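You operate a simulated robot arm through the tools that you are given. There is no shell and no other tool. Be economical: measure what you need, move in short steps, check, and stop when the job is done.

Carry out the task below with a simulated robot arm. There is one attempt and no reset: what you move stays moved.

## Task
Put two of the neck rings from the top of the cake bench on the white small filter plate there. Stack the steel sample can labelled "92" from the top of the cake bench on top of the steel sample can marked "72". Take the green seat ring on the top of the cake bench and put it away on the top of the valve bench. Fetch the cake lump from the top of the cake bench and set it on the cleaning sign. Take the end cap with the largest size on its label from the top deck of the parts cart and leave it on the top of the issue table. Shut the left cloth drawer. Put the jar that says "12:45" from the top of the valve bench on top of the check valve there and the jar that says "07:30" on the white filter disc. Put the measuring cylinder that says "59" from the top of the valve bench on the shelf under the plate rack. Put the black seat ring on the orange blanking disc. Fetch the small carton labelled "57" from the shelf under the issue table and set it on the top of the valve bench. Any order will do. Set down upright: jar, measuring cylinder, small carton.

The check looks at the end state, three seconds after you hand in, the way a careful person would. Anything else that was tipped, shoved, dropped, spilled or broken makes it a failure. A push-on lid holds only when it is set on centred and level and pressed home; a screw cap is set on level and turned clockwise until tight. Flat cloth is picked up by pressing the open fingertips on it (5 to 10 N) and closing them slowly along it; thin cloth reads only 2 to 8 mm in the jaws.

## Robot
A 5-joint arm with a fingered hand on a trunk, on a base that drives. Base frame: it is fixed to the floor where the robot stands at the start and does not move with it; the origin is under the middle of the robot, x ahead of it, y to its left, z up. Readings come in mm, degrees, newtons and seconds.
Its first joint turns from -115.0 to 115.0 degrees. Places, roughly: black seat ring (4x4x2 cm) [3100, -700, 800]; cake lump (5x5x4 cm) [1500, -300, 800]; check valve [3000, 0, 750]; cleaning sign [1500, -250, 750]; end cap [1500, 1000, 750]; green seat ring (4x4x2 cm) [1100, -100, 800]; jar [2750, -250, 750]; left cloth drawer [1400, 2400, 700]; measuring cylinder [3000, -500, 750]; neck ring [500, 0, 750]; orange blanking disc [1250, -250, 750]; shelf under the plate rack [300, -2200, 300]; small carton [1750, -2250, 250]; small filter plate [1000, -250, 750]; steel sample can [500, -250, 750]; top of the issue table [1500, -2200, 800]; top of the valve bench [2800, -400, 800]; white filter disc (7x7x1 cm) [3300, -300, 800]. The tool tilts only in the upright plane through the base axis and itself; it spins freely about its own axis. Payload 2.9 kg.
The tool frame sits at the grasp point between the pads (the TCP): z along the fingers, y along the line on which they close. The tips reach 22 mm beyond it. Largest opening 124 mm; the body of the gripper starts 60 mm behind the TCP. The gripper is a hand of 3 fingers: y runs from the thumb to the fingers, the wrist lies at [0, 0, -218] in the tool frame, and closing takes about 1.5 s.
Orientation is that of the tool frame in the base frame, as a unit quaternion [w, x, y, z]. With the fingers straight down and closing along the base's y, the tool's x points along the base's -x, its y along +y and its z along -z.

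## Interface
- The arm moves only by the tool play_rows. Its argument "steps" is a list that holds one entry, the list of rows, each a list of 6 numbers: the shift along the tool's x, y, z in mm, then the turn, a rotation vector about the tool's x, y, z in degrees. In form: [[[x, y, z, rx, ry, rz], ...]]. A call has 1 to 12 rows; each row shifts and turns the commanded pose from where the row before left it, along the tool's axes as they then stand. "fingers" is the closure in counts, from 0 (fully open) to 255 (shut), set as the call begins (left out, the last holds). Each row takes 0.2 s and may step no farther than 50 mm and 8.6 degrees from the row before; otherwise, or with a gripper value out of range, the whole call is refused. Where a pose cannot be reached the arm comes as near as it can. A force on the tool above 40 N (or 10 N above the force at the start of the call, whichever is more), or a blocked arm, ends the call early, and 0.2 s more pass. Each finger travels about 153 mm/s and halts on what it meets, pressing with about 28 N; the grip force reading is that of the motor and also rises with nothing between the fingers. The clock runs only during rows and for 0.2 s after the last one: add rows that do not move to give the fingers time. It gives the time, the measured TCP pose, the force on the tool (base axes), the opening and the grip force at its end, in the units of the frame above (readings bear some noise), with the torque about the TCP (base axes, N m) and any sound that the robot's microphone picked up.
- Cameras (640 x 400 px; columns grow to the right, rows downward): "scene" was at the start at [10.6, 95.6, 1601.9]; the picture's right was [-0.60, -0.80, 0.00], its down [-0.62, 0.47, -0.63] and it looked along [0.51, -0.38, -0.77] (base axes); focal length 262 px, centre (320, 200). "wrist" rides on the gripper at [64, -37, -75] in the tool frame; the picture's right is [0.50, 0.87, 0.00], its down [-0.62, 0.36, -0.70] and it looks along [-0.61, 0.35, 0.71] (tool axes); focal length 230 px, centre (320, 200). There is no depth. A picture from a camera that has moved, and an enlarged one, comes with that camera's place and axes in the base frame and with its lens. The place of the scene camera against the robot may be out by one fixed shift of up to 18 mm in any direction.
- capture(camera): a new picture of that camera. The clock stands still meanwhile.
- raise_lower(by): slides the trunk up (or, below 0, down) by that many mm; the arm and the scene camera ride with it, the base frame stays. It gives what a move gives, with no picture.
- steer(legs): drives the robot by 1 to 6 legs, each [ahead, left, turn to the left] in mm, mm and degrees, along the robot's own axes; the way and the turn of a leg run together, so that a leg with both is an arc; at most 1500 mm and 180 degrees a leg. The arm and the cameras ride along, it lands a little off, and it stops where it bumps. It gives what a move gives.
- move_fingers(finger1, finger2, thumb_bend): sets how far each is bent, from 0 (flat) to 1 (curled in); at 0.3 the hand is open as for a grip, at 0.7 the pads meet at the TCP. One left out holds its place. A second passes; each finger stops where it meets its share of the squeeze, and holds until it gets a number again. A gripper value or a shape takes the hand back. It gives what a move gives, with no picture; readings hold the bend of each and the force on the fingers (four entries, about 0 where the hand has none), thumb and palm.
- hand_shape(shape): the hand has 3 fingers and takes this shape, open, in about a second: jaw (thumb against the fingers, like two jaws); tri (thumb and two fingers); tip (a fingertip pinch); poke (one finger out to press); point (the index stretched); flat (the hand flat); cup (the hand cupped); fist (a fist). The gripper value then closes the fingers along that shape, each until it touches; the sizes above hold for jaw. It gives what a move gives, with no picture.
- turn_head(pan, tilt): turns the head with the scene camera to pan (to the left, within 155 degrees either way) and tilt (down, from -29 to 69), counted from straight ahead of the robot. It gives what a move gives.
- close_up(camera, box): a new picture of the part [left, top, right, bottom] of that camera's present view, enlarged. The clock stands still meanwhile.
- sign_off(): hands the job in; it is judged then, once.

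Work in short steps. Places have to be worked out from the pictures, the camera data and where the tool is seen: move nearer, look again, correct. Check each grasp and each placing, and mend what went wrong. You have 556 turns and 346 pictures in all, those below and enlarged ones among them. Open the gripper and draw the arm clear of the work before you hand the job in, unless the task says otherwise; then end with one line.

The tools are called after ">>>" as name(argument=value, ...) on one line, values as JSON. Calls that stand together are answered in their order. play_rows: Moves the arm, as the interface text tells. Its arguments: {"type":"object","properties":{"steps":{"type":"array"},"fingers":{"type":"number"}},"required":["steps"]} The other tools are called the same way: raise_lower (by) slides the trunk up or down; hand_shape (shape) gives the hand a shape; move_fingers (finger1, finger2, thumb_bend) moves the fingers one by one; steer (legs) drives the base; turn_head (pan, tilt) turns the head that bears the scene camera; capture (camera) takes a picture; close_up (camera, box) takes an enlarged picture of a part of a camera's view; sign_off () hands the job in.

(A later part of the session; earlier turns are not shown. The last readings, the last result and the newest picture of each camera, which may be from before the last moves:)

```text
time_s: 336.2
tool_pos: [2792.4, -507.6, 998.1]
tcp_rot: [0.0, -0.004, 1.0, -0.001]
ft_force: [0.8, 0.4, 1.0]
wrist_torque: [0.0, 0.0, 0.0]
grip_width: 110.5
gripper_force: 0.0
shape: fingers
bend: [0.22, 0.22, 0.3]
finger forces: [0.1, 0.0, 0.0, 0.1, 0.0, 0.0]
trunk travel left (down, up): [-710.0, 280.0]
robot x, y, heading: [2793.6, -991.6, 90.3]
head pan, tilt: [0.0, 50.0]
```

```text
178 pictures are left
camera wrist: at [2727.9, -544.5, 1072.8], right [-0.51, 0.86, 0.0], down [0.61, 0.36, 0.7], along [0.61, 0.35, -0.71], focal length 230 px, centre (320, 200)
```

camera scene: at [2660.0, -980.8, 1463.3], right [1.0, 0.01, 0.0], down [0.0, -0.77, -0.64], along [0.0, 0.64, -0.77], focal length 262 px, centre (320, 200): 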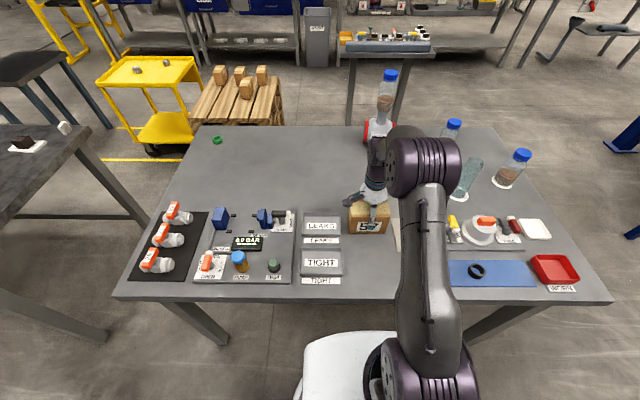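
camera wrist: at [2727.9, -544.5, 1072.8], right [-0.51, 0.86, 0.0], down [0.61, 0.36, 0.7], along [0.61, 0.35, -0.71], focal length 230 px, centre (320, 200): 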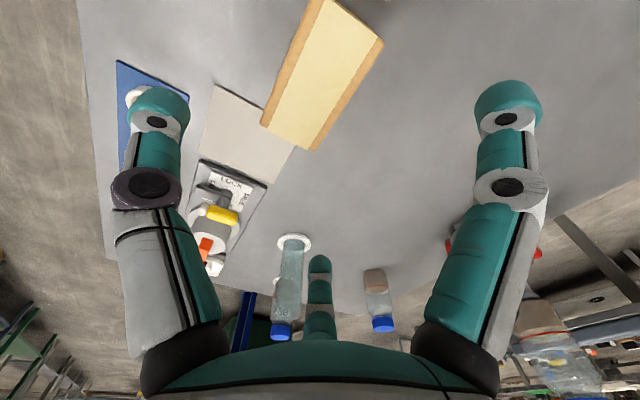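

Carton 57 stands on the valve bench. Now the black ring near (3080,-672): take back the jaw grip, draw in and drive 287 to the right.

>>> play_rows(steps=[[[0, -40, 0, 0, 0, 0], [0, -40, 0, 0, 0, 0], [0, -40, 0, 0, 0, 0], [0, -40, 0, 0, 0, 0], [0, 0, 0, 0, 0, 0]]], fingers=110)

>>> steer(legs=[[0, -287, -0.4]])

>>> capture(camera="wrist")

```text
time_s: 337.4
tool_pos: [2793.4, -666.1, 997.7]
tcp_rot: [0.0, -0.003, 1.0, 0.0]
ft_force: [0.2, 0.2, 0.4]
wrist_torque: [0.02, 0.01, 0.03]
grip_width: 71.1
gripper_force: 0.2
shape: jaw
bend: [0.33, 0.33, 0.7]
finger forces: [0.1, 0.0, 0.0, 0.0, 0.0, 0.1]
trunk travel left (down, up): [-710.0, 280.0]
robot x, y, heading: [2795.8, -993.8, 90.6]
head pan, tilt: [0.0, 50.0]
```

```text
time_s: 339.4
tool_pos: [3084.2, -666.0, 997.6]
tcp_rot: [0.0, -0.003, 1.0, -0.001]
ft_force: [0.4, 0.3, 0.1]
wrist_torque: [0.0, 0.04, 0.0]
grip_width: 70.9
gripper_force: 0.1
shape: jaw
bend: [0.33, 0.33, 0.7]
finger forces: [0.1, 0.0, 0.0, 0.0, 0.0, 0.0]
trunk travel left (down, up): [-710.0, 280.0]
robot x, y, heading: [3086.7, -997.2, 90.5]
head pan, tilt: [0.0, 50.0]
```

```text
177 pictures are left
camera wrist: at [3020.4, -702.8, 1072.5], right [-0.51, 0.86, 0.0], down [0.62, 0.36, 0.7], along [0.6, 0.35, -0.71], focal length 230 px, centre (320, 200)
```

wrist: 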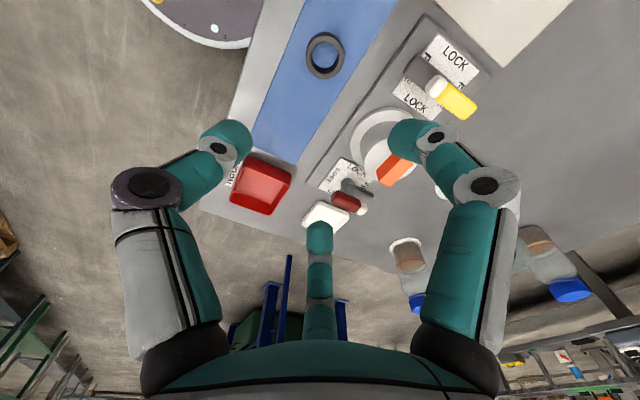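

>>> play_rows(steps=[[[15, -3, 0, 0, 0, 0], [0, 0, 0, 0, 0, 0]]])

>>> raise_lower(by=-148)

>>> capture(camera="wrist")

```text
time_s: 340.0
tool_pos: [3069.3, -668.2, 998.7]
tcp_rot: [-0.001, -0.004, 1.0, -0.001]
ft_force: [-0.2, -0.9, -0.2]
wrist_torque: [0.02, -0.01, 0.01]
grip_width: 70.8
gripper_force: 0.0
shape: jaw
bend: [0.33, 0.33, 0.7]
finger forces: [0.0, 0.0, 0.0, 0.0, 0.0, 0.0]
trunk travel left (down, up): [-710.0, 280.0]
robot x, y, heading: [3089.3, -990.3, 90.2]
head pan, tilt: [0.0, 50.0]
```

```text
time_s: 341.8
tool_pos: [3068.0, -668.2, 849.9]
tcp_rot: [-0.001, -0.003, 1.0, 0.0]
ft_force: [0.5, -0.8, 0.9]
wrist_torque: [-0.01, -0.02, 0.01]
grip_width: 71.0
gripper_force: 0.0
shape: jaw
bend: [0.33, 0.33, 0.7]
finger forces: [0.0, 0.1, 0.1, 0.0, 0.0, 0.0]
trunk travel left (down, up): [-562.0, 428.0]
robot x, y, heading: [3082.4, -991.4, 90.3]
head pan, tilt: [0.0, 50.0]
```

```text
176 pictures are left
camera wrist: at [3004.8, -705.4, 925.1], right [-0.51, 0.86, 0.0], down [0.61, 0.36, 0.7], along [0.61, 0.35, -0.71], focal length 230 px, centre (320, 200)
```

wrist: 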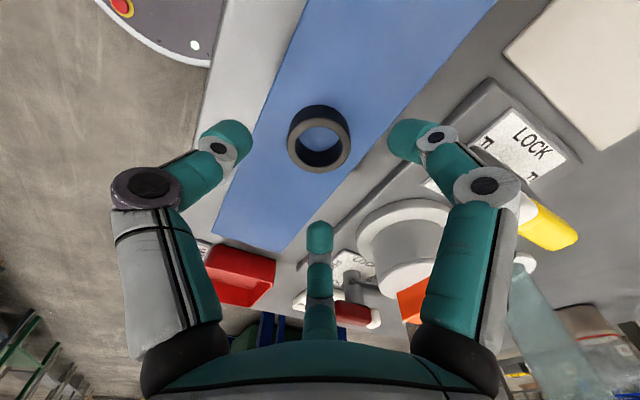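

>>> play_rows(steps=[[[-2, 1, 0, 0, 0, 0], [0, 0, 0, 0, 0, 0]]])

>>> raise_lower(by=-44)

>>> capture(camera="wrist")

```text
time_s: 342.4
tool_pos: [3069.3, -665.7, 849.7]
tcp_rot: [0.001, -0.003, 1.0, 0.0]
ft_force: [-1.3, 0.0, -0.3]
wrist_torque: [0.02, 0.0, 0.05]
grip_width: 71.4
gripper_force: 0.0
shape: jaw
bend: [0.33, 0.33, 0.7]
finger forces: [0.1, 0.1, 0.0, 0.1, 0.0, 0.0]
trunk travel left (down, up): [-562.0, 428.0]
robot x, y, heading: [3084.4, -994.7, 90.4]
head pan, tilt: [0.0, 50.0]
```

```text
time_s: 343.2
tool_pos: [3070.6, -666.9, 807.8]
tcp_rot: [-0.001, -0.003, 1.0, -0.001]
ft_force: [-1.2, -1.0, 4.1]
wrist_torque: [0.15, 0.03, 0.02]
grip_width: 71.2
gripper_force: 0.1
shape: jaw
bend: [0.33, 0.33, 0.7]
finger forces: [2.6, 2.4, 0.0, 0.1, 0.1, 0.0]
trunk travel left (down, up): [-518.0, 472.0]
robot x, y, heading: [3084.3, -994.5, 90.4]
head pan, tilt: [0.0, 50.0]
```

```text
175 pictures are left
camera wrist: at [3006.6, -704.3, 881.2], right [-0.51, 0.86, 0.0], down [0.61, 0.36, 0.7], along [0.61, 0.35, -0.71], focal length 230 px, centre (320, 200)
```

wrist: 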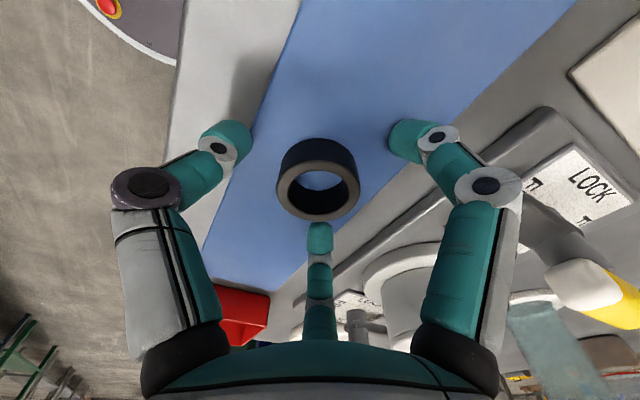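

Finger tips just graze the mat. Raise 2 mm and close.

>>> play_rows(steps=[[[0, 0, -2, 0, 0, 0], [0, 0, 0, 0, 0, 0]]])

>>> play_rows(steps=[[[0, 0, 0, 0, 0, 0], [0, 0, 0, 0, 0, 0], [0, 0, 0, 0, 0, 0], [0, 0, 0, 0, 0, 0], [0, 0, 0, 0, 0, 0]]], fingers=255)

>>> raise_lower(by=200)

>>> capture(camera="wrist")

```text
time_s: 343.8
tool_pos: [3070.5, -666.1, 808.9]
tcp_rot: [0.001, -0.003, 1.0, -0.001]
ft_force: [0.5, 0.8, -0.6]
wrist_torque: [-0.03, -0.01, -0.01]
grip_width: 70.7
gripper_force: 0.1
shape: jaw
bend: [0.33, 0.33, 0.7]
finger forces: [0.0, 0.0, 0.0, 0.0, 0.0, 0.1]
trunk travel left (down, up): [-518.0, 472.0]
robot x, y, heading: [3080.9, -990.9, 90.3]
head pan, tilt: [0.0, 50.0]
```

```text
time_s: 345.0
tool_pos: [3070.0, -665.7, 809.3]
tcp_rot: [0.0, -0.003, 1.0, -0.001]
ft_force: [0.2, -0.6, -0.8]
wrist_torque: [-0.02, -0.01, -0.01]
grip_width: 31.2
gripper_force: 27.5
shape: jaw
bend: [0.76, 0.76, 0.7]
finger forces: [24.8, 27.1, 0.0, 0.1, 23.8, 0.1]
trunk travel left (down, up): [-518.0, 472.0]
robot x, y, heading: [3085.4, -991.8, 90.4]
head pan, tilt: [0.0, 50.0]
```

```text
time_s: 347.2
tool_pos: [3070.2, -666.4, 1009.3]
tcp_rot: [0.0, -0.004, 1.0, -0.002]
ft_force: [0.2, -0.5, 0.0]
wrist_torque: [0.02, -0.02, 0.0]
grip_width: 31.6
gripper_force: 27.4
shape: jaw
bend: [0.76, 0.76, 0.7]
finger forces: [24.8, 27.3, 0.1, 0.1, 23.8, 0.0]
trunk travel left (down, up): [-718.0, 272.0]
robot x, y, heading: [3084.6, -991.3, 90.2]
head pan, tilt: [0.0, 50.0]
```

```text
174 pictures are left
camera wrist: at [3007.1, -704.2, 1083.3], right [-0.51, 0.86, 0.0], down [0.61, 0.36, 0.7], along [0.61, 0.35, -0.71], focal length 230 px, centre (320, 200)
```

wrist: 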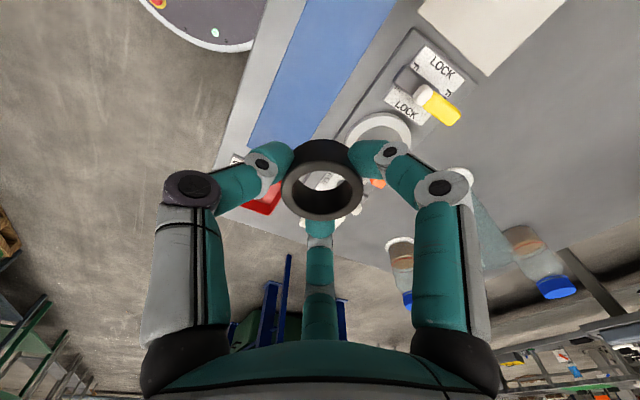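

Black ring held. I take the long safe way round: back off, west along the aisle to x≈20.

>>> steer(legs=[[-330, 0, -0.3], [0, 0, 90], [1500, 0, 0], [1500, 0, 0]])

```text
time_s: 367.4
tool_pos: [-260.7, -1434.8, 1008.9]
tcp_rot: [0.0, 0.725, -0.689, 0.001]
ft_force: [-0.7, -0.6, -1.1]
wrist_torque: [0.03, 0.02, 0.03]
grip_width: 31.2
gripper_force: 28.0
shape: jaw
bend: [0.76, 0.76, 0.7]
finger forces: [24.9, 27.2, 0.1, 0.0, 23.5, 0.0]
trunk travel left (down, up): [-718.0, 272.0]
robot x, y, heading: [61.9, -1404.1, -177.1]
head pan, tilt: [0.0, 50.0]
```

>>> steer(legs=[[0, 0, -92.9], [0, 50, 0], [1000, 0, 0]])

```text
time_s: 377.1
tool_pos: [-23.7, -57.5, 1008.3]
tcp_rot: [0.0, -0.01, 1.0, -0.001]
ft_force: [-0.3, -0.1, -0.6]
wrist_torque: [0.01, -0.01, -0.03]
grip_width: 31.0
gripper_force: 27.6
shape: jaw
bend: [0.76, 0.76, 0.7]
finger forces: [25.1, 27.1, 0.1, 0.0, 23.2, 0.0]
trunk travel left (down, up): [-718.0, 272.0]
robot x, y, heading: [-3.4, -380.5, 91.0]
head pan, tilt: [0.0, 50.0]
```

>>> steer(legs=[[690, 0, -1], [0, 0, -180]])

```text
time_s: 388.3
tool_pos: [-3.0, -14.1, 1008.5]
tcp_rot: [-0.001, 1.0, -0.006, 0.0]
ft_force: [-0.1, -0.2, -0.3]
wrist_torque: [-0.02, 0.02, -0.04]
grip_width: 30.9
gripper_force: 28.8
shape: jaw
bend: [0.76, 0.76, 0.7]
finger forces: [25.4, 26.9, 0.0, 0.0, 22.6, 0.0]
trunk travel left (down, up): [-718.0, 272.0]
robot x, y, heading: [-12.9, 308.6, -91.0]
head pan, tilt: [0.0, 50.0]
```

>>> steer(legs=[[0, 1328, 1]])

>>> steer(legs=[[55, 0, 0]])

>>> capture(camera="scene")

>>> capture(camera="wrist")

```text
time_s: 395.0
tool_pos: [1345.9, -3.9, 1008.2]
tcp_rot: [-0.001, 1.0, 0.014, 0.0]
ft_force: [-0.5, 0.3, 0.1]
wrist_torque: [0.02, 0.02, -0.01]
grip_width: 30.5
gripper_force: 28.5
shape: jaw
bend: [0.76, 0.76, 0.7]
finger forces: [25.3, 27.0, 0.0, 0.0, 22.6, 0.0]
trunk travel left (down, up): [-718.0, 272.0]
robot x, y, heading: [1321.8, 317.4, -88.1]
head pan, tilt: [0.0, 50.0]
```

```text
time_s: 395.9
tool_pos: [1346.2, -61.4, 1008.9]
tcp_rot: [-0.001, 1.0, 0.014, 0.0]
ft_force: [0.0, -0.3, -0.5]
wrist_torque: [0.0, 0.0, 0.03]
grip_width: 30.6
gripper_force: 27.7
shape: jaw
bend: [0.76, 0.76, 0.7]
finger forces: [25.3, 26.9, 0.1, 0.0, 22.6, 0.1]
trunk travel left (down, up): [-718.0, 272.0]
robot x, y, heading: [1326.9, 265.8, -88.4]
head pan, tilt: [0.0, 50.0]
```

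```text
173 pictures are left
camera scene: at [1480.2, 246.1, 1621.1], right [-1.0, -0.03, 0.0], down [-0.02, 0.77, -0.64], along [0.02, -0.64, -0.77], focal length 262 px, centre (320, 200)
```

scene: 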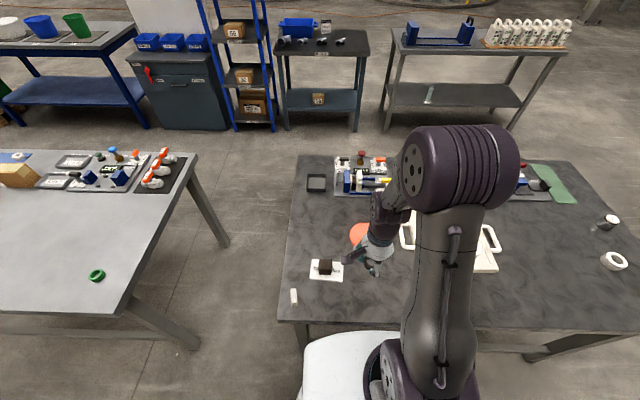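

```text
172 pictures are left
camera wrist: at [1409.9, -22.9, 1083.1], right [0.52, -0.85, 0.0], down [-0.61, -0.38, 0.7], along [-0.6, -0.37, -0.71], focal length 230 px, centre (320, 200)
```

wrist: 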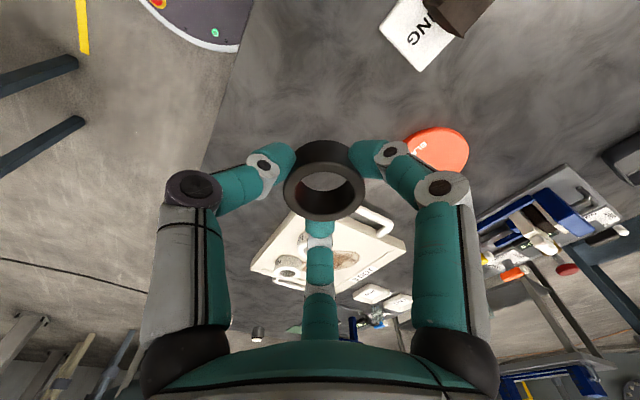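

>>> play_rows(steps=[[[-2, 45, 0, 0, 0, 0], [-2, 45, 0, 0, 0, 0], [-2, 45, 0, 0, 0, 0], [-2, 40, 0, 0, 0, 0], [0, 0, 0, 0, 0, 0]]])

>>> capture(camera="wrist")

```text
time_s: 397.1
tool_pos: [1343.8, -232.8, 1009.0]
tcp_rot: [-0.001, 1.0, 0.014, 0.0]
ft_force: [0.5, -0.3, -0.1]
wrist_torque: [0.02, 0.04, 0.01]
grip_width: 30.7
gripper_force: 27.7
shape: jaw
bend: [0.76, 0.76, 0.7]
finger forces: [25.0, 28.5, 0.1, 0.0, 22.9, 0.0]
trunk travel left (down, up): [-718.0, 272.0]
robot x, y, heading: [1324.0, 264.4, -88.2]
head pan, tilt: [0.0, 50.0]
```

```text
171 pictures are left
camera wrist: at [1406.1, -194.6, 1083.2], right [0.52, -0.85, 0.0], down [-0.61, -0.37, 0.7], along [-0.6, -0.37, -0.71], focal length 230 px, centre (320, 200)
```

wrist: 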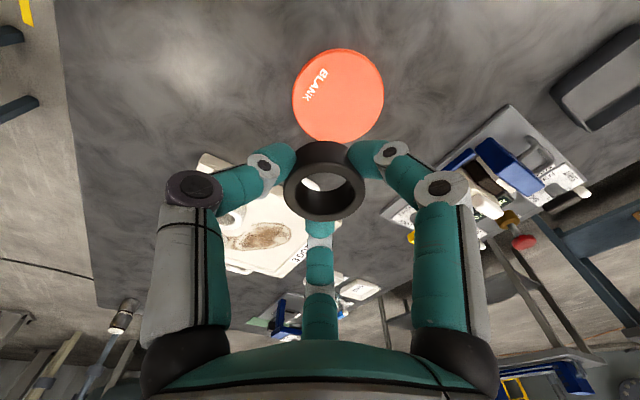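

>>> play_rows(steps=[[[-10, 19, 0, 0, 0, 0], [-10, 19, 0, 0, 0, 0], [0, 0, 0, 0, 0, 0]]])

>>> raise_lower(by=-150)

>>> capture(camera="wrist")

```text
time_s: 397.9
tool_pos: [1324.5, -273.5, 1006.3]
tcp_rot: [-0.001, 1.0, 0.014, 0.0]
ft_force: [-0.9, -0.3, -0.7]
wrist_torque: [0.03, -0.02, 0.02]
grip_width: 30.4
gripper_force: 28.5
shape: jaw
bend: [0.76, 0.76, 0.7]
finger forces: [25.1, 28.8, 0.0, 0.0, 23.2, 0.0]
trunk travel left (down, up): [-718.0, 272.0]
robot x, y, heading: [1325.9, 262.6, -88.3]
head pan, tilt: [0.0, 50.0]
```

```text
time_s: 399.7
tool_pos: [1324.8, -272.2, 856.1]
tcp_rot: [-0.001, 1.0, 0.014, 0.0]
ft_force: [0.1, -0.4, -0.6]
wrist_torque: [0.0, -0.02, 0.01]
grip_width: 30.9
gripper_force: 28.1
shape: jaw
bend: [0.76, 0.76, 0.7]
finger forces: [25.0, 28.9, 0.0, 0.1, 23.1, 0.0]
trunk travel left (down, up): [-568.0, 422.0]
robot x, y, heading: [1328.1, 263.5, -88.2]
head pan, tilt: [0.0, 50.0]
```

```text
170 pictures are left
camera wrist: at [1387.3, -234.0, 931.7], right [0.52, -0.85, 0.0], down [-0.61, -0.37, 0.7], along [-0.6, -0.37, -0.71], focal length 230 px, centre (320, 200)
```

wrist: 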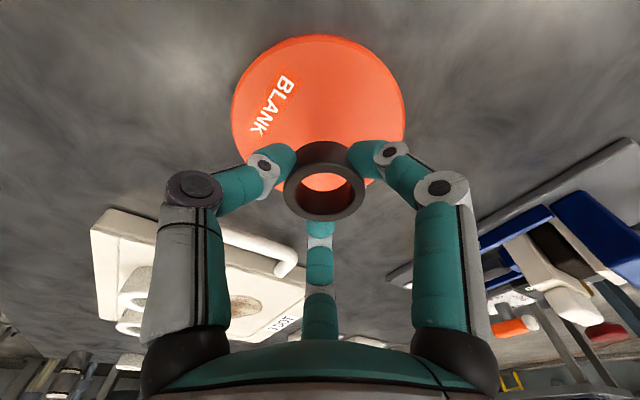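

Centred over the orange disc. Lower 32 and then gently to contact.

>>> raise_lower(by=-32)

>>> play_rows(steps=[[[0, 0, 2, 0, 0, 0], [0, 0, 2, 0, 0, 0], [0, 0, 0, 0, 0, 0]]])

```text
time_s: 400.4
tool_pos: [1324.4, -271.9, 825.2]
tcp_rot: [0.0, 1.0, 0.015, 0.0]
ft_force: [0.5, -0.5, -0.6]
wrist_torque: [0.0, -0.02, -0.04]
grip_width: 30.7
gripper_force: 27.7
shape: jaw
bend: [0.76, 0.76, 0.7]
finger forces: [25.1, 29.0, 0.0, 0.0, 23.2, 0.0]
trunk travel left (down, up): [-536.0, 454.0]
robot x, y, heading: [1327.8, 262.9, -88.6]
head pan, tilt: [0.0, 50.0]
```

```text
time_s: 401.2
tool_pos: [1324.4, -272.2, 821.5]
tcp_rot: [-0.001, 1.0, 0.014, 0.0]
ft_force: [-1.0, 0.2, 0.8]
wrist_torque: [0.01, -0.01, 0.04]
grip_width: 30.9
gripper_force: 28.1
shape: jaw
bend: [0.76, 0.76, 0.7]
finger forces: [25.0, 28.9, 0.0, 0.0, 23.1, 0.0]
trunk travel left (down, up): [-536.0, 454.0]
robot x, y, heading: [1324.1, 264.7, -88.4]
head pan, tilt: [0.0, 50.0]
```

>>> play_rows(steps=[[[0, 0, 2, 0, 0, 0], [0, 0, 1, 0, 0, 0], [0, 0, 0, 0, 0, 0]]])

```text
time_s: 402.0
tool_pos: [1325.2, -271.9, 818.0]
tcp_rot: [-0.001, 1.0, 0.014, 0.0]
ft_force: [0.0, -0.1, -0.4]
wrist_torque: [-0.03, 0.01, -0.01]
grip_width: 30.5
gripper_force: 27.5
shape: jaw
bend: [0.76, 0.76, 0.7]
finger forces: [25.0, 29.0, 0.1, 0.0, 23.1, 0.0]
trunk travel left (down, up): [-536.0, 454.0]
robot x, y, heading: [1323.4, 260.5, -88.4]
head pan, tilt: [0.0, 50.0]
```

>>> play_rows(steps=[[[0, 0, 2, 0, 0, 0], [0, 0, 1, 0, 0, 0], [0, 0, 0, 0, 0, 0]]])

```text
time_s: 402.8
tool_pos: [1324.6, -271.1, 816.0]
tcp_rot: [-0.001, 1.0, 0.014, 0.0]
ft_force: [1.0, 0.3, 2.7]
wrist_torque: [-0.07, 0.07, 0.05]
grip_width: 30.7
gripper_force: 27.5
shape: jaw
bend: [0.76, 0.76, 0.7]
finger forces: [25.3, 29.3, 0.1, 0.1, 23.2, 0.1]
trunk travel left (down, up): [-536.0, 454.0]
robot x, y, heading: [1325.6, 258.7, -88.5]
head pan, tilt: [0.0, 50.0]
```

Contact just begins. One more millimetre, then open and lift.

>>> play_rows(steps=[[[0, 0, 1, 0, 0, 0], [0, 0, 0, 0, 0, 0]]])

>>> play_rows(steps=[[[0, 0, 0, 0, 0, 0], [0, 0, 0, 0, 0, 0], [0, 0, 0, 0, 0, 0]]], fingers=120)

>>> raise_lower(by=180)

>>> capture(camera="wrist")

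```text
time_s: 403.4
tool_pos: [1324.0, -270.5, 815.2]
tcp_rot: [0.0, 1.0, 0.015, 0.0]
ft_force: [0.2, -1.4, 10.1]
wrist_torque: [-0.08, 0.1, 0.02]
grip_width: 30.9
gripper_force: 27.6
shape: jaw
bend: [0.77, 0.76, 0.7]
finger forces: [26.3, 29.9, 0.1, 0.1, 24.1, 0.1]
trunk travel left (down, up): [-536.0, 454.0]
robot x, y, heading: [1329.6, 264.7, -88.3]
head pan, tilt: [0.0, 50.0]
```

```text
time_s: 404.2
tool_pos: [1325.1, -270.8, 815.1]
tcp_rot: [-0.001, 1.0, 0.014, 0.0]
ft_force: [-0.3, 0.7, 4.7]
wrist_torque: [-0.08, 0.03, -0.04]
grip_width: 63.5
gripper_force: 0.1
shape: jaw
bend: [0.36, 0.36, 0.7]
finger forces: [2.3, 2.5, 0.1, 0.1, 0.1, 0.0]
trunk travel left (down, up): [-536.0, 454.0]
robot x, y, heading: [1322.7, 262.0, -88.4]
head pan, tilt: [0.0, 50.0]
```

```text
time_s: 406.2
tool_pos: [1323.7, -271.1, 993.9]
tcp_rot: [0.0, 1.0, 0.014, 0.0]
ft_force: [-0.3, 0.3, 1.1]
wrist_torque: [0.02, -0.02, 0.01]
grip_width: 65.0
gripper_force: 0.1
shape: jaw
bend: [0.35, 0.35, 0.7]
finger forces: [0.0, 0.0, 0.1, 0.1, 0.1, 0.1]
trunk travel left (down, up): [-716.0, 274.0]
robot x, y, heading: [1323.9, 267.5, -88.2]
head pan, tilt: [0.0, 50.0]
```

```text
169 pictures are left
camera wrist: at [1387.3, -233.5, 1068.7], right [0.52, -0.85, 0.0], down [-0.61, -0.37, 0.7], along [-0.6, -0.37, -0.71], focal length 230 px, centre (320, 200)
```

wrist: 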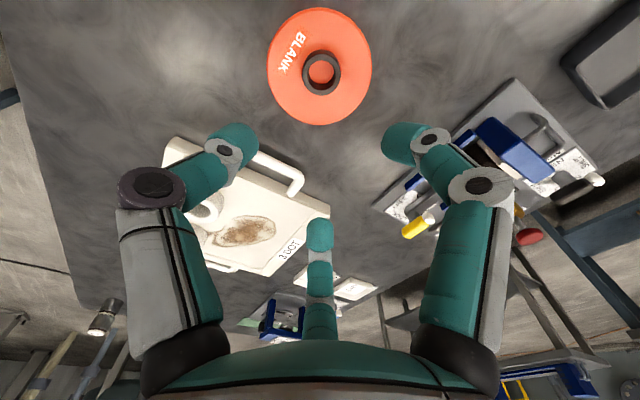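

The black ring rests on the orange disc. Next look back at the cart to read the end-cap labels.

>>> play_rows(steps=[[[0, -40, 0, 0, 0, 0], [0, -40, 0, 0, 0, 0], [0, -40, 0, 0, 0, 0], [0, -40, 0, 0, 0, 0], [0, 0, 0, 0, 0, 0]]])

>>> turn_head(pan=150, tilt=45)

>>> capture(camera="scene")

```text
time_s: 407.4
tool_pos: [1319.0, -110.5, 993.6]
tcp_rot: [-0.001, 1.0, 0.014, 0.0]
ft_force: [0.2, -0.4, 0.7]
wrist_torque: [0.05, -0.01, 0.02]
grip_width: 65.0
gripper_force: 0.1
shape: jaw
bend: [0.35, 0.35, 0.7]
finger forces: [0.0, 0.0, 0.0, 0.0, 0.1, 0.1]
trunk travel left (down, up): [-716.0, 274.0]
robot x, y, heading: [1325.7, 261.6, -88.3]
head pan, tilt: [0.0, 50.0]
```

```text
time_s: 409.8
tool_pos: [1319.1, -111.0, 992.7]
tcp_rot: [0.0, 1.0, 0.013, -0.001]
ft_force: [0.6, 0.0, -0.5]
wrist_torque: [-0.03, -0.01, -0.02]
grip_width: 65.2
gripper_force: 0.1
shape: jaw
bend: [0.35, 0.35, 0.7]
finger forces: [0.0, 0.1, 0.0, 0.1, 0.1, 0.1]
trunk travel left (down, up): [-716.0, 274.0]
robot x, y, heading: [1326.1, 263.7, -88.6]
head pan, tilt: [150.0, 45.0]
```

```text
168 pictures are left
camera scene: at [1516.7, 396.1, 1626.0], right [0.88, -0.48, 0.0], down [-0.34, -0.62, -0.71], along [0.34, 0.62, -0.71], focal length 262 px, centre (320, 200)
```

scene: 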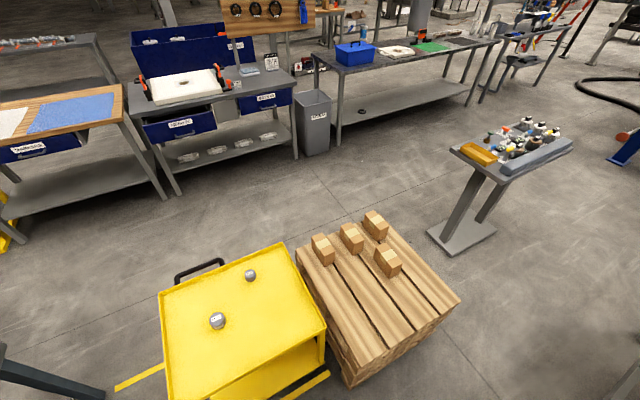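

>>> close_up(camera="scene", box=[190, 255, 280, 345])

>>> close_up(camera="scene", box=[100, 20, 340, 190])

```text
4.44 times, centred on (235, 300) of scene
camera zoom: at [1516.7, 396.1, 1626.0], right [0.88, -0.48, 0.0], down [-0.34, -0.62, -0.71], along [0.34, 0.62, -0.71], focal length 1162 px, centre (698, -244)
```

zoom: 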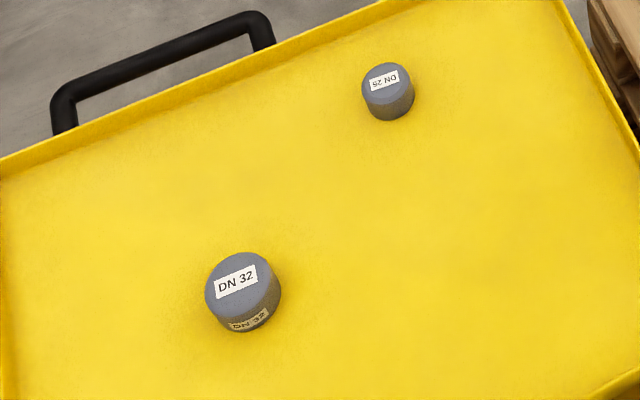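

```text
2.35 times, centred on (220, 105) of scene
camera zoom: at [1516.7, 396.1, 1626.0], right [0.88, -0.48, 0.0], down [-0.34, -0.62, -0.71], along [0.34, 0.62, -0.71], focal length 615 px, centre (555, 424)
```

zoom: 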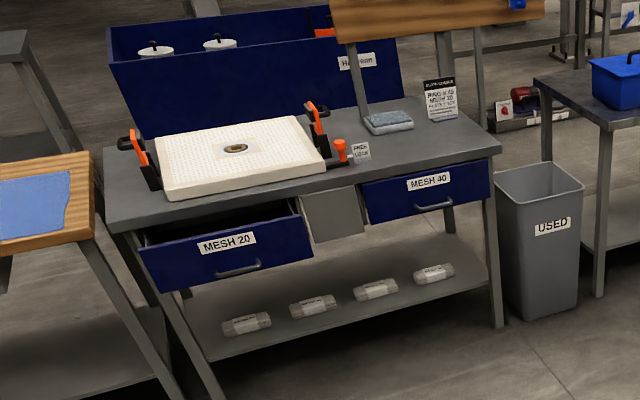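

DN 32 is the largest cap, at about (1386,818). The open "MESH 20" drawer is the left cloth drawer at about (1460,2450). I go toward it through the gap between black table and cart; first position at x≈965 and check clearances.

>>> steer(legs=[[0, -360, -1.6], [-40, 0, 0]])

>>> turn_head(pan=150, tilt=55)

>>> capture(camera="scene")

>>> turn_head(pan=-150, tilt=55)

>>> capture(camera="scene")

```text
time_s: 412.6
tool_pos: [954.9, -77.2, 992.9]
tcp_rot: [0.0, 1.0, 0.002, 0.0]
ft_force: [0.7, 0.4, 0.0]
wrist_torque: [-0.04, 0.01, 0.02]
grip_width: 65.0
gripper_force: 0.1
shape: jaw
bend: [0.35, 0.35, 0.7]
finger forces: [0.0, 0.0, 0.0, 0.1, 0.1, 0.0]
trunk travel left (down, up): [-716.0, 274.0]
robot x, y, heading: [969.4, 298.8, -89.7]
head pan, tilt: [150.0, 45.0]
```

```text
time_s: 413.3
tool_pos: [954.5, -76.7, 992.2]
tcp_rot: [-0.001, 1.0, 0.003, 0.0]
ft_force: [0.0, -0.7, 0.2]
wrist_torque: [0.01, 0.0, 0.0]
grip_width: 65.2
gripper_force: 0.0
shape: jaw
bend: [0.35, 0.35, 0.7]
finger forces: [0.0, 0.0, 0.0, 0.0, 0.0, 0.0]
trunk travel left (down, up): [-716.0, 274.0]
robot x, y, heading: [968.4, 294.8, -89.5]
head pan, tilt: [150.0, 55.0]
```

```text
165 pictures are left
camera scene: at [1159.3, 417.7, 1612.7], right [0.87, -0.5, 0.0], down [-0.41, -0.71, -0.57], along [0.28, 0.5, -0.82], focal length 262 px, centre (320, 200)
```

scene: 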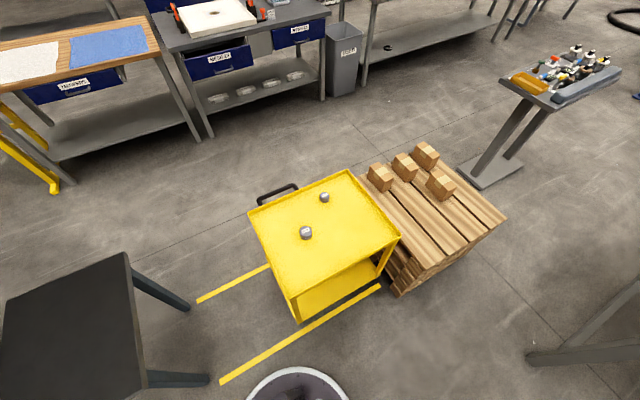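

```text
time_s: 417.4
tool_pos: [956.0, -75.8, 992.5]
tcp_rot: [-0.001, 1.0, 0.003, 0.0]
ft_force: [-0.7, -0.6, 0.7]
wrist_torque: [0.0, -0.04, -0.04]
grip_width: 65.2
gripper_force: 0.1
shape: jaw
bend: [0.35, 0.35, 0.7]
finger forces: [0.0, 0.1, 0.0, 0.0, 0.1, 0.0]
trunk travel left (down, up): [-716.0, 274.0]
robot x, y, heading: [968.4, 296.4, -90.0]
head pan, tilt: [-150.0, 55.0]
```

```text
164 pictures are left
camera scene: at [1087.2, 417.4, 1612.6], right [0.86, 0.51, 0.0], down [0.41, -0.71, -0.57], along [-0.29, 0.5, -0.82], focal length 262 px, centre (320, 200)
```

scene: 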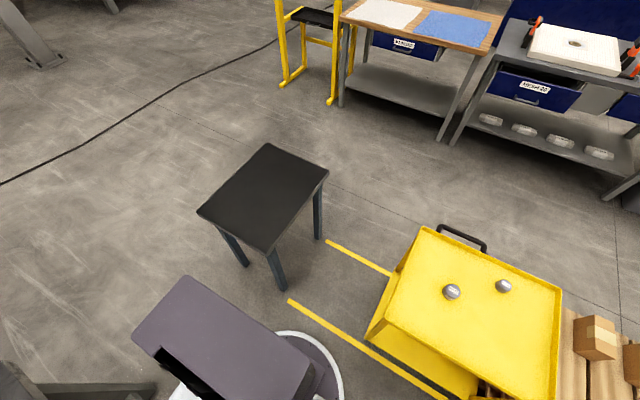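

The gap is too tight at the table's far foot, so I take the wide way round the west side of the black table.

>>> steer(legs=[[0, -1000, 0], [-1250, 0, 0], [0, 1480, 0]])

>>> turn_head(pan=150, tilt=35)

>>> capture(camera="scene")

```text
time_s: 435.4
tool_pos: [1452.3, 1152.0, 991.7]
tcp_rot: [-0.001, 1.0, -0.007, 0.0]
ft_force: [0.2, 0.5, 0.9]
wrist_torque: [-0.02, -0.01, -0.01]
grip_width: 65.2
gripper_force: 0.1
shape: jaw
bend: [0.35, 0.35, 0.7]
finger forces: [0.0, 0.0, 0.0, 0.0, 0.0, 0.1]
trunk travel left (down, up): [-716.0, 274.0]
robot x, y, heading: [1473.2, 1528.2, -91.0]
head pan, tilt: [-150.0, 55.0]
```

```text
time_s: 439.4
tool_pos: [1452.8, 1154.3, 992.8]
tcp_rot: [-0.001, 1.0, -0.007, 0.0]
ft_force: [0.9, 0.8, -0.6]
wrist_torque: [0.0, -0.01, 0.01]
grip_width: 65.2
gripper_force: 0.0
shape: jaw
bend: [0.35, 0.35, 0.7]
finger forces: [0.0, 0.0, 0.0, 0.0, 0.0, 0.0]
trunk travel left (down, up): [-716.0, 274.0]
robot x, y, heading: [1472.2, 1528.0, -91.0]
head pan, tilt: [150.0, 35.0]
```

```text
163 pictures are left
camera scene: at [1674.3, 1656.7, 1640.9], right [0.86, -0.51, 0.0], down [-0.29, -0.49, -0.82], along [0.42, 0.7, -0.57], focal length 262 px, centre (320, 200)
```

scene: 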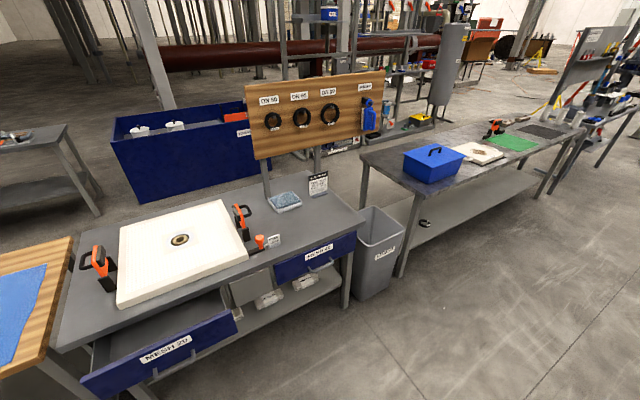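

The drawer front spans x≈1210–1690 at y≈2315, about 110 mm open. I turn to face it.

>>> steer(legs=[[0, 0, 180]])

>>> turn_head(pan=0, tilt=45)

>>> capture(camera="scene")

```text
time_s: 447.1
tool_pos: [1503.7, 1900.7, 992.6]
tcp_rot: [0.0, 0.018, 1.0, -0.001]
ft_force: [-0.3, -0.2, 0.2]
wrist_torque: [-0.01, 0.03, 0.03]
grip_width: 65.2
gripper_force: 0.0
shape: jaw
bend: [0.35, 0.35, 0.7]
finger forces: [0.0, 0.0, 0.1, 0.0, 0.1, 0.1]
trunk travel left (down, up): [-716.0, 274.0]
robot x, y, heading: [1473.3, 1526.4, 87.7]
head pan, tilt: [150.0, 35.0]
```

```text
time_s: 449.5
tool_pos: [1505.4, 1899.3, 992.7]
tcp_rot: [0.0, 0.018, 1.0, -0.001]
ft_force: [-0.6, 0.6, 0.7]
wrist_torque: [0.03, 0.02, 0.02]
grip_width: 65.3
gripper_force: 0.0
shape: jaw
bend: [0.35, 0.35, 0.7]
finger forces: [0.0, 0.1, 0.1, 0.1, 0.0, 0.1]
trunk travel left (down, up): [-716.0, 274.0]
robot x, y, heading: [1476.6, 1526.6, 88.0]
head pan, tilt: [0.0, 45.0]
```

```text
162 pictures are left
camera scene: at [1339.4, 1549.9, 1626.1], right [1.0, -0.04, 0.0], down [-0.03, -0.71, -0.71], along [0.03, 0.71, -0.71], focal length 262 px, centre (320, 200)
```

scene: 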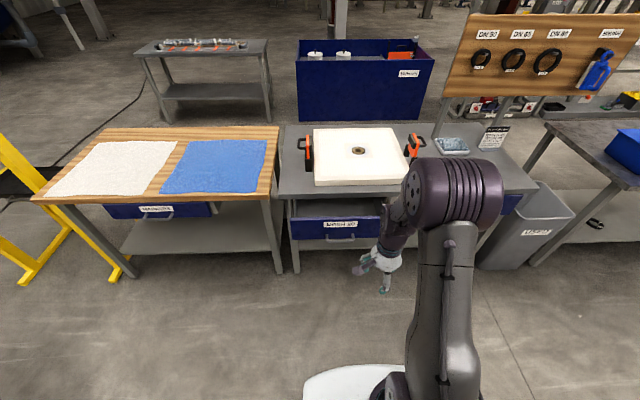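

Correct heading, close the hand, stretch a bit and tilt the tool forward by 75° for pushing.

>>> steer(legs=[[0, 0, 2.1]])

>>> play_rows(steps=[[[0, 40, 0, 0, 0, 0], [0, 40, 0, 0, 0, 0], [0, 0, 0, -8.3, 0, 0], [0, 0, 0, -8.3, 0, 0], [0, 0, 0, -8.4, 0, 0], [0, 0, 0, -8.4, 0, 0], [0, 0, 0, -8.4, 0, 0], [0, 0, 0, -8.4, 0, 0], [0, 0, 0, -8.4, 0, 0], [0, 0, 0, -8.4, 0, 0], [0, 0, 0, -8, 0, 0], [0, 0, 0, 0, 0, 0]]], fingers=255)

>>> raise_lower(by=-300)

>>> capture(camera="scene")

>>> capture(camera="wrist")

```text
time_s: 450.3
tool_pos: [1489.1, 1900.4, 992.5]
tcp_rot: [0.0, 0.0, 1.0, -0.001]
ft_force: [0.1, 0.2, 0.4]
wrist_torque: [-0.01, -0.02, 0.0]
grip_width: 65.1
gripper_force: 0.0
shape: jaw
bend: [0.35, 0.35, 0.7]
finger forces: [0.0, 0.1, 0.0, 0.0, 0.0, 0.0]
trunk travel left (down, up): [-716.0, 274.0]
robot x, y, heading: [1471.9, 1524.6, 90.1]
head pan, tilt: [0.0, 45.0]
```

```text
time_s: 452.9
tool_pos: [1474.0, 1985.0, 990.9]
tcp_rot: [0.0, 0.0, 0.793, 0.609]
ft_force: [0.4, 0.2, -0.3]
wrist_torque: [0.01, -0.03, 0.04]
grip_width: 0.1
gripper_force: 27.9
shape: jaw
bend: [0.7, 0.7, 0.7]
finger forces: [0.1, 0.0, 0.0, 0.0, 0.1, 0.1]
out of reach, approached as far as the arm can: row 5, 7, 9, 10
trunk travel left (down, up): [-716.0, 274.0]
robot x, y, heading: [1474.0, 1524.9, 90.1]
head pan, tilt: [0.0, 45.0]
```

```text
time_s: 455.9
tool_pos: [1475.2, 1985.5, 689.8]
tcp_rot: [0.001, 0.001, 0.794, 0.608]
ft_force: [-0.5, -0.2, 0.4]
wrist_torque: [0.02, 0.01, -0.02]
grip_width: 0.0
gripper_force: 28.2
shape: jaw
bend: [0.7, 0.7, 0.7]
finger forces: [0.0, 0.1, 0.0, 0.0, 0.0, 0.0]
trunk travel left (down, up): [-416.0, 574.0]
robot x, y, heading: [1475.3, 1525.3, 90.1]
head pan, tilt: [0.0, 45.0]
```

```text
161 pictures are left
camera scene: at [1338.6, 1544.5, 1326.1], right [1.0, 0.0, 0.0], down [0.0, -0.71, -0.71], along [0.0, 0.71, -0.71], focal length 262 px, centre (320, 200)
```

scene: 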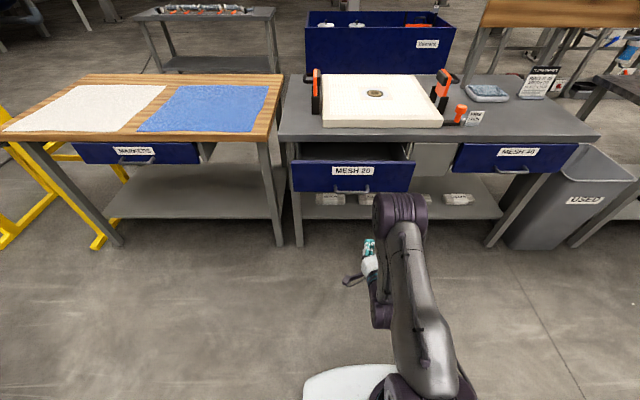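

```text
160 pictures are left
camera wrist: at [1410.1, 1903.2, 673.4], right [-0.5, 0.23, 0.84], down [0.62, -0.59, 0.53], along [0.61, 0.78, 0.15], focal length 230 px, centre (320, 200)
```

wrist: 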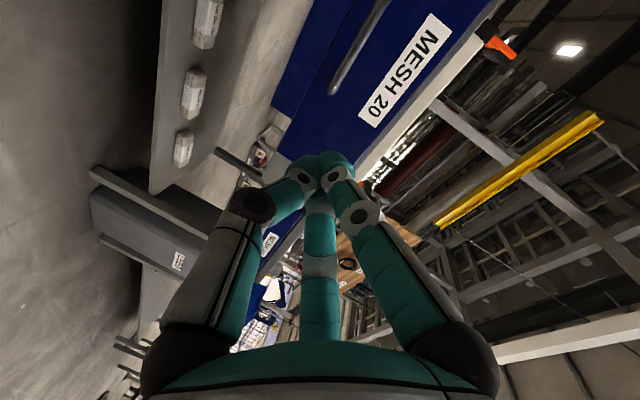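

The panel spans z≈585–744 with the handle low; pushing at z≈690, x≈1475 is right. Drive ahead 265.

>>> steer(legs=[[265, 0, 0]])

>>> capture(camera="scene")

>>> capture(camera="wrist")

```text
time_s: 457.8
tool_pos: [1478.0, 2253.7, 690.8]
tcp_rot: [0.002, 0.003, 0.794, 0.608]
ft_force: [-0.5, -0.3, -0.2]
wrist_torque: [0.02, -0.02, 0.02]
grip_width: 0.3
gripper_force: 28.0
shape: jaw
bend: [0.7, 0.7, 0.7]
finger forces: [0.1, 0.0, 0.0, 0.1, 0.1, 0.0]
trunk travel left (down, up): [-416.0, 574.0]
robot x, y, heading: [1469.4, 1796.3, 89.6]
head pan, tilt: [0.0, 45.0]
```

```text
159 pictures are left
camera scene: at [1339.5, 1814.5, 1326.0], right [1.0, -0.01, 0.0], down [0.0, -0.71, -0.71], along [0.0, 0.71, -0.71], focal length 262 px, centre (320, 200)
```

scene: 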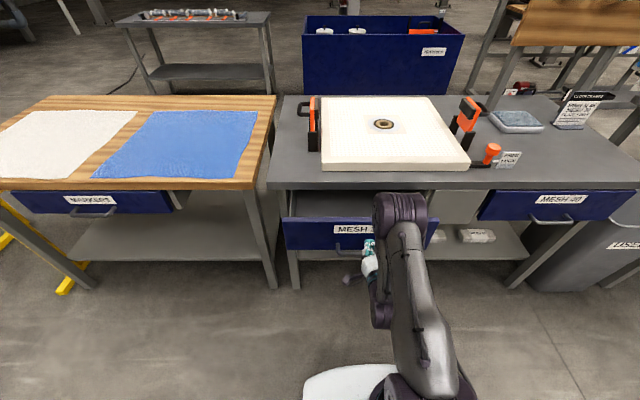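

```text
158 pictures are left
camera wrist: at [1413.1, 2172.3, 673.2], right [-0.5, 0.23, 0.84], down [0.61, -0.59, 0.53], along [0.61, 0.78, 0.15], focal length 230 px, centre (320, 200)
```

wrist: 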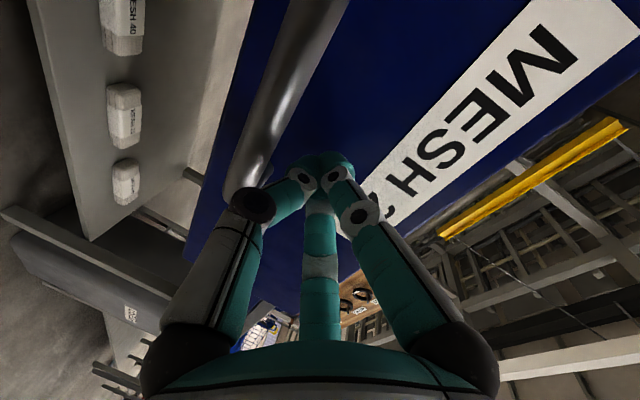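

The tip is just below the label, near the handle. Raise 8 mm and advance 60 mm to touch and push.

>>> play_rows(steps=[[[0, 8, 0, 0, 0, 0], [0, 2.6, 9.7, 0, 0, 0], [0, 2.6, 9.7, 0, 0, 0], [0, 2.6, 9.7, 0, 0, 0], [0, 2.6, 9.7, 0, 0, 0], [0, 2.6, 9.7, 0, 0, 0], [0, 2.6, 9.7, 0, 0, 0], [0, 0, 0, 0, 0, 0]]])

```text
time_s: 459.6
tool_pos: [1479.0, 2316.9, 698.5]
tcp_rot: [0.002, 0.003, 0.794, 0.608]
ft_force: [0.3, -0.8, 0.1]
wrist_torque: [-0.02, 0.01, 0.01]
grip_width: 0.4
gripper_force: 28.4
shape: jaw
bend: [0.7, 0.7, 0.7]
finger forces: [0.0, 0.1, 0.1, 0.0, 0.0, 0.0]
trunk travel left (down, up): [-416.0, 574.0]
robot x, y, heading: [1476.4, 1794.4, 89.5]
head pan, tilt: [0.0, 45.0]
```

>>> play_rows(steps=[[[0, 2.6, 9.7, 0, 0, 0], [0, 2.6, 9.7, 0, 0, 0], [0, 2.6, 9.7, 0, 0, 0], [0, 0, 0, 0, 0, 0]]])

>>> capture(camera="scene")

```text
time_s: 460.6
tool_pos: [1479.3, 2346.9, 697.4]
tcp_rot: [0.002, 0.004, 0.794, 0.608]
ft_force: [0.0, -0.3, -0.4]
wrist_torque: [0.03, -0.01, -0.01]
grip_width: 0.0
gripper_force: 28.2
shape: jaw
bend: [0.7, 0.7, 0.7]
finger forces: [0.0, 0.0, 0.1, 0.0, 0.1, 0.0]
trunk travel left (down, up): [-416.0, 574.0]
robot x, y, heading: [1473.1, 1793.5, 89.7]
head pan, tilt: [0.0, 45.0]
```

```text
157 pictures are left
camera scene: at [1339.5, 1813.9, 1326.0], right [1.0, -0.01, 0.0], down [0.0, -0.71, -0.71], along [0.0, 0.71, -0.71], focal length 262 px, centre (320, 200)
```

scene: 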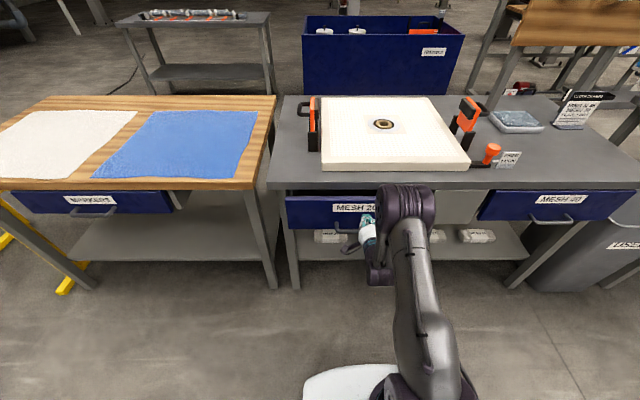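

The drawer slides easily and is nearly shut. Push on until it stops.

>>> play_rows(steps=[[[0, 2.1, 7.7, 0, 0, 0], [0, 2.1, 7.7, 0, 0, 0], [0, 2.1, 7.7, 0, 0, 0], [0, 2.1, 7.7, 0, 0, 0], [0, 0, 0, 0, 0, 0]]])

>>> capture(camera="scene")

```text
time_s: 461.8
tool_pos: [1478.7, 2378.7, 697.7]
tcp_rot: [0.002, 0.003, 0.794, 0.608]
ft_force: [0.4, -1.0, 0.4]
wrist_torque: [0.01, 0.02, 0.02]
grip_width: 0.0
gripper_force: 28.1
shape: jaw
bend: [0.7, 0.7, 0.7]
finger forces: [0.1, 0.0, 0.0, 0.0, 0.1, 0.0]
trunk travel left (down, up): [-416.0, 574.0]
robot x, y, heading: [1477.8, 1793.7, 89.3]
head pan, tilt: [0.0, 45.0]
```

```text
156 pictures are left
camera scene: at [1339.5, 1813.8, 1326.0], right [1.0, -0.01, 0.0], down [0.0, -0.71, -0.71], along [0.0, 0.71, -0.71], focal length 262 px, centre (320, 200)
```

scene: 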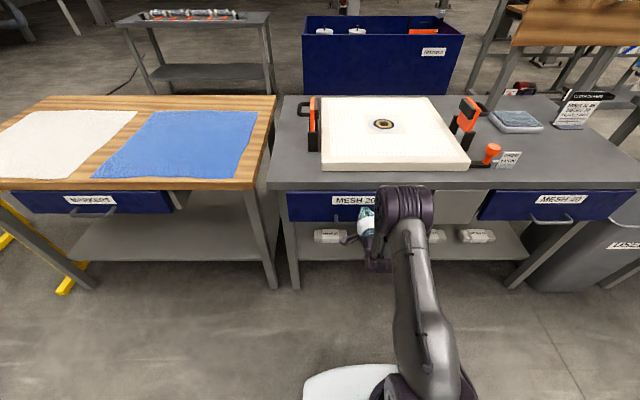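

>>> play_rows(steps=[[[0, 1.3, 4.8, 0, 0, 0], [0, 1.3, 4.8, 0, 0, 0], [0, 1.3, 4.8, 0, 0, 0], [0, 1.3, 4.8, 0, 0, 0], [0, 0, 0, 0, 0, 0]]])

>>> capture(camera="wrist")

>>> close_up(camera="scene", box=[260, 160, 640, 280])

```text
time_s: 462.4
tool_pos: [1478.6, 2382.6, 695.8]
tcp_rot: [0.003, 0.003, 0.797, 0.603]
ft_force: [0.0, -26.5, 5.7]
wrist_torque: [0.13, 0.0, 0.04]
grip_width: 0.2
gripper_force: 27.6
shape: jaw
bend: [0.7, 0.7, 0.7]
finger forces: [0.0, 0.0, 0.1, 0.1, 0.0, 0.0]
trunk travel left (down, up): [-416.0, 574.0]
robot x, y, heading: [1477.1, 1794.6, 89.6]
head pan, tilt: [0.0, 45.0]
stopped in row 3: the force on the tool passed its limit (the readings are from after the stop); the commanded pose is now the measured one
```

```text
155 pictures are left
camera wrist: at [1414.1, 2300.7, 680.4], right [-0.5, 0.24, 0.83], down [0.61, -0.58, 0.53], along [0.61, 0.78, 0.15], focal length 230 px, centre (320, 200)
```

wrist: 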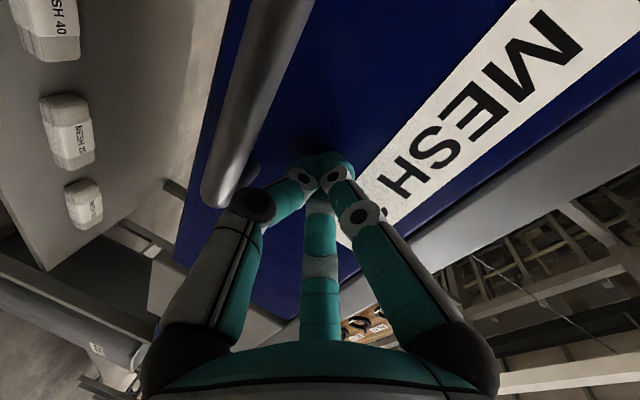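

```text
1.68 times, centred on (450, 220) of scene
camera zoom: at [1339.4, 1807.7, 1326.3], right [1.0, -0.01, 0.0], down [0.0, -0.7, -0.71], along [0.0, 0.71, -0.7], focal length 440 px, centre (101, 166)
```

zoom: 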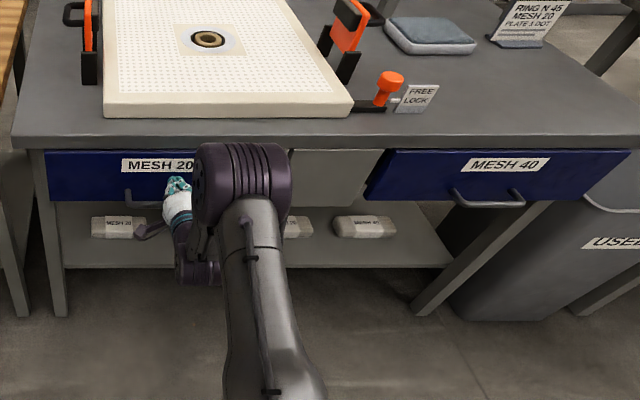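

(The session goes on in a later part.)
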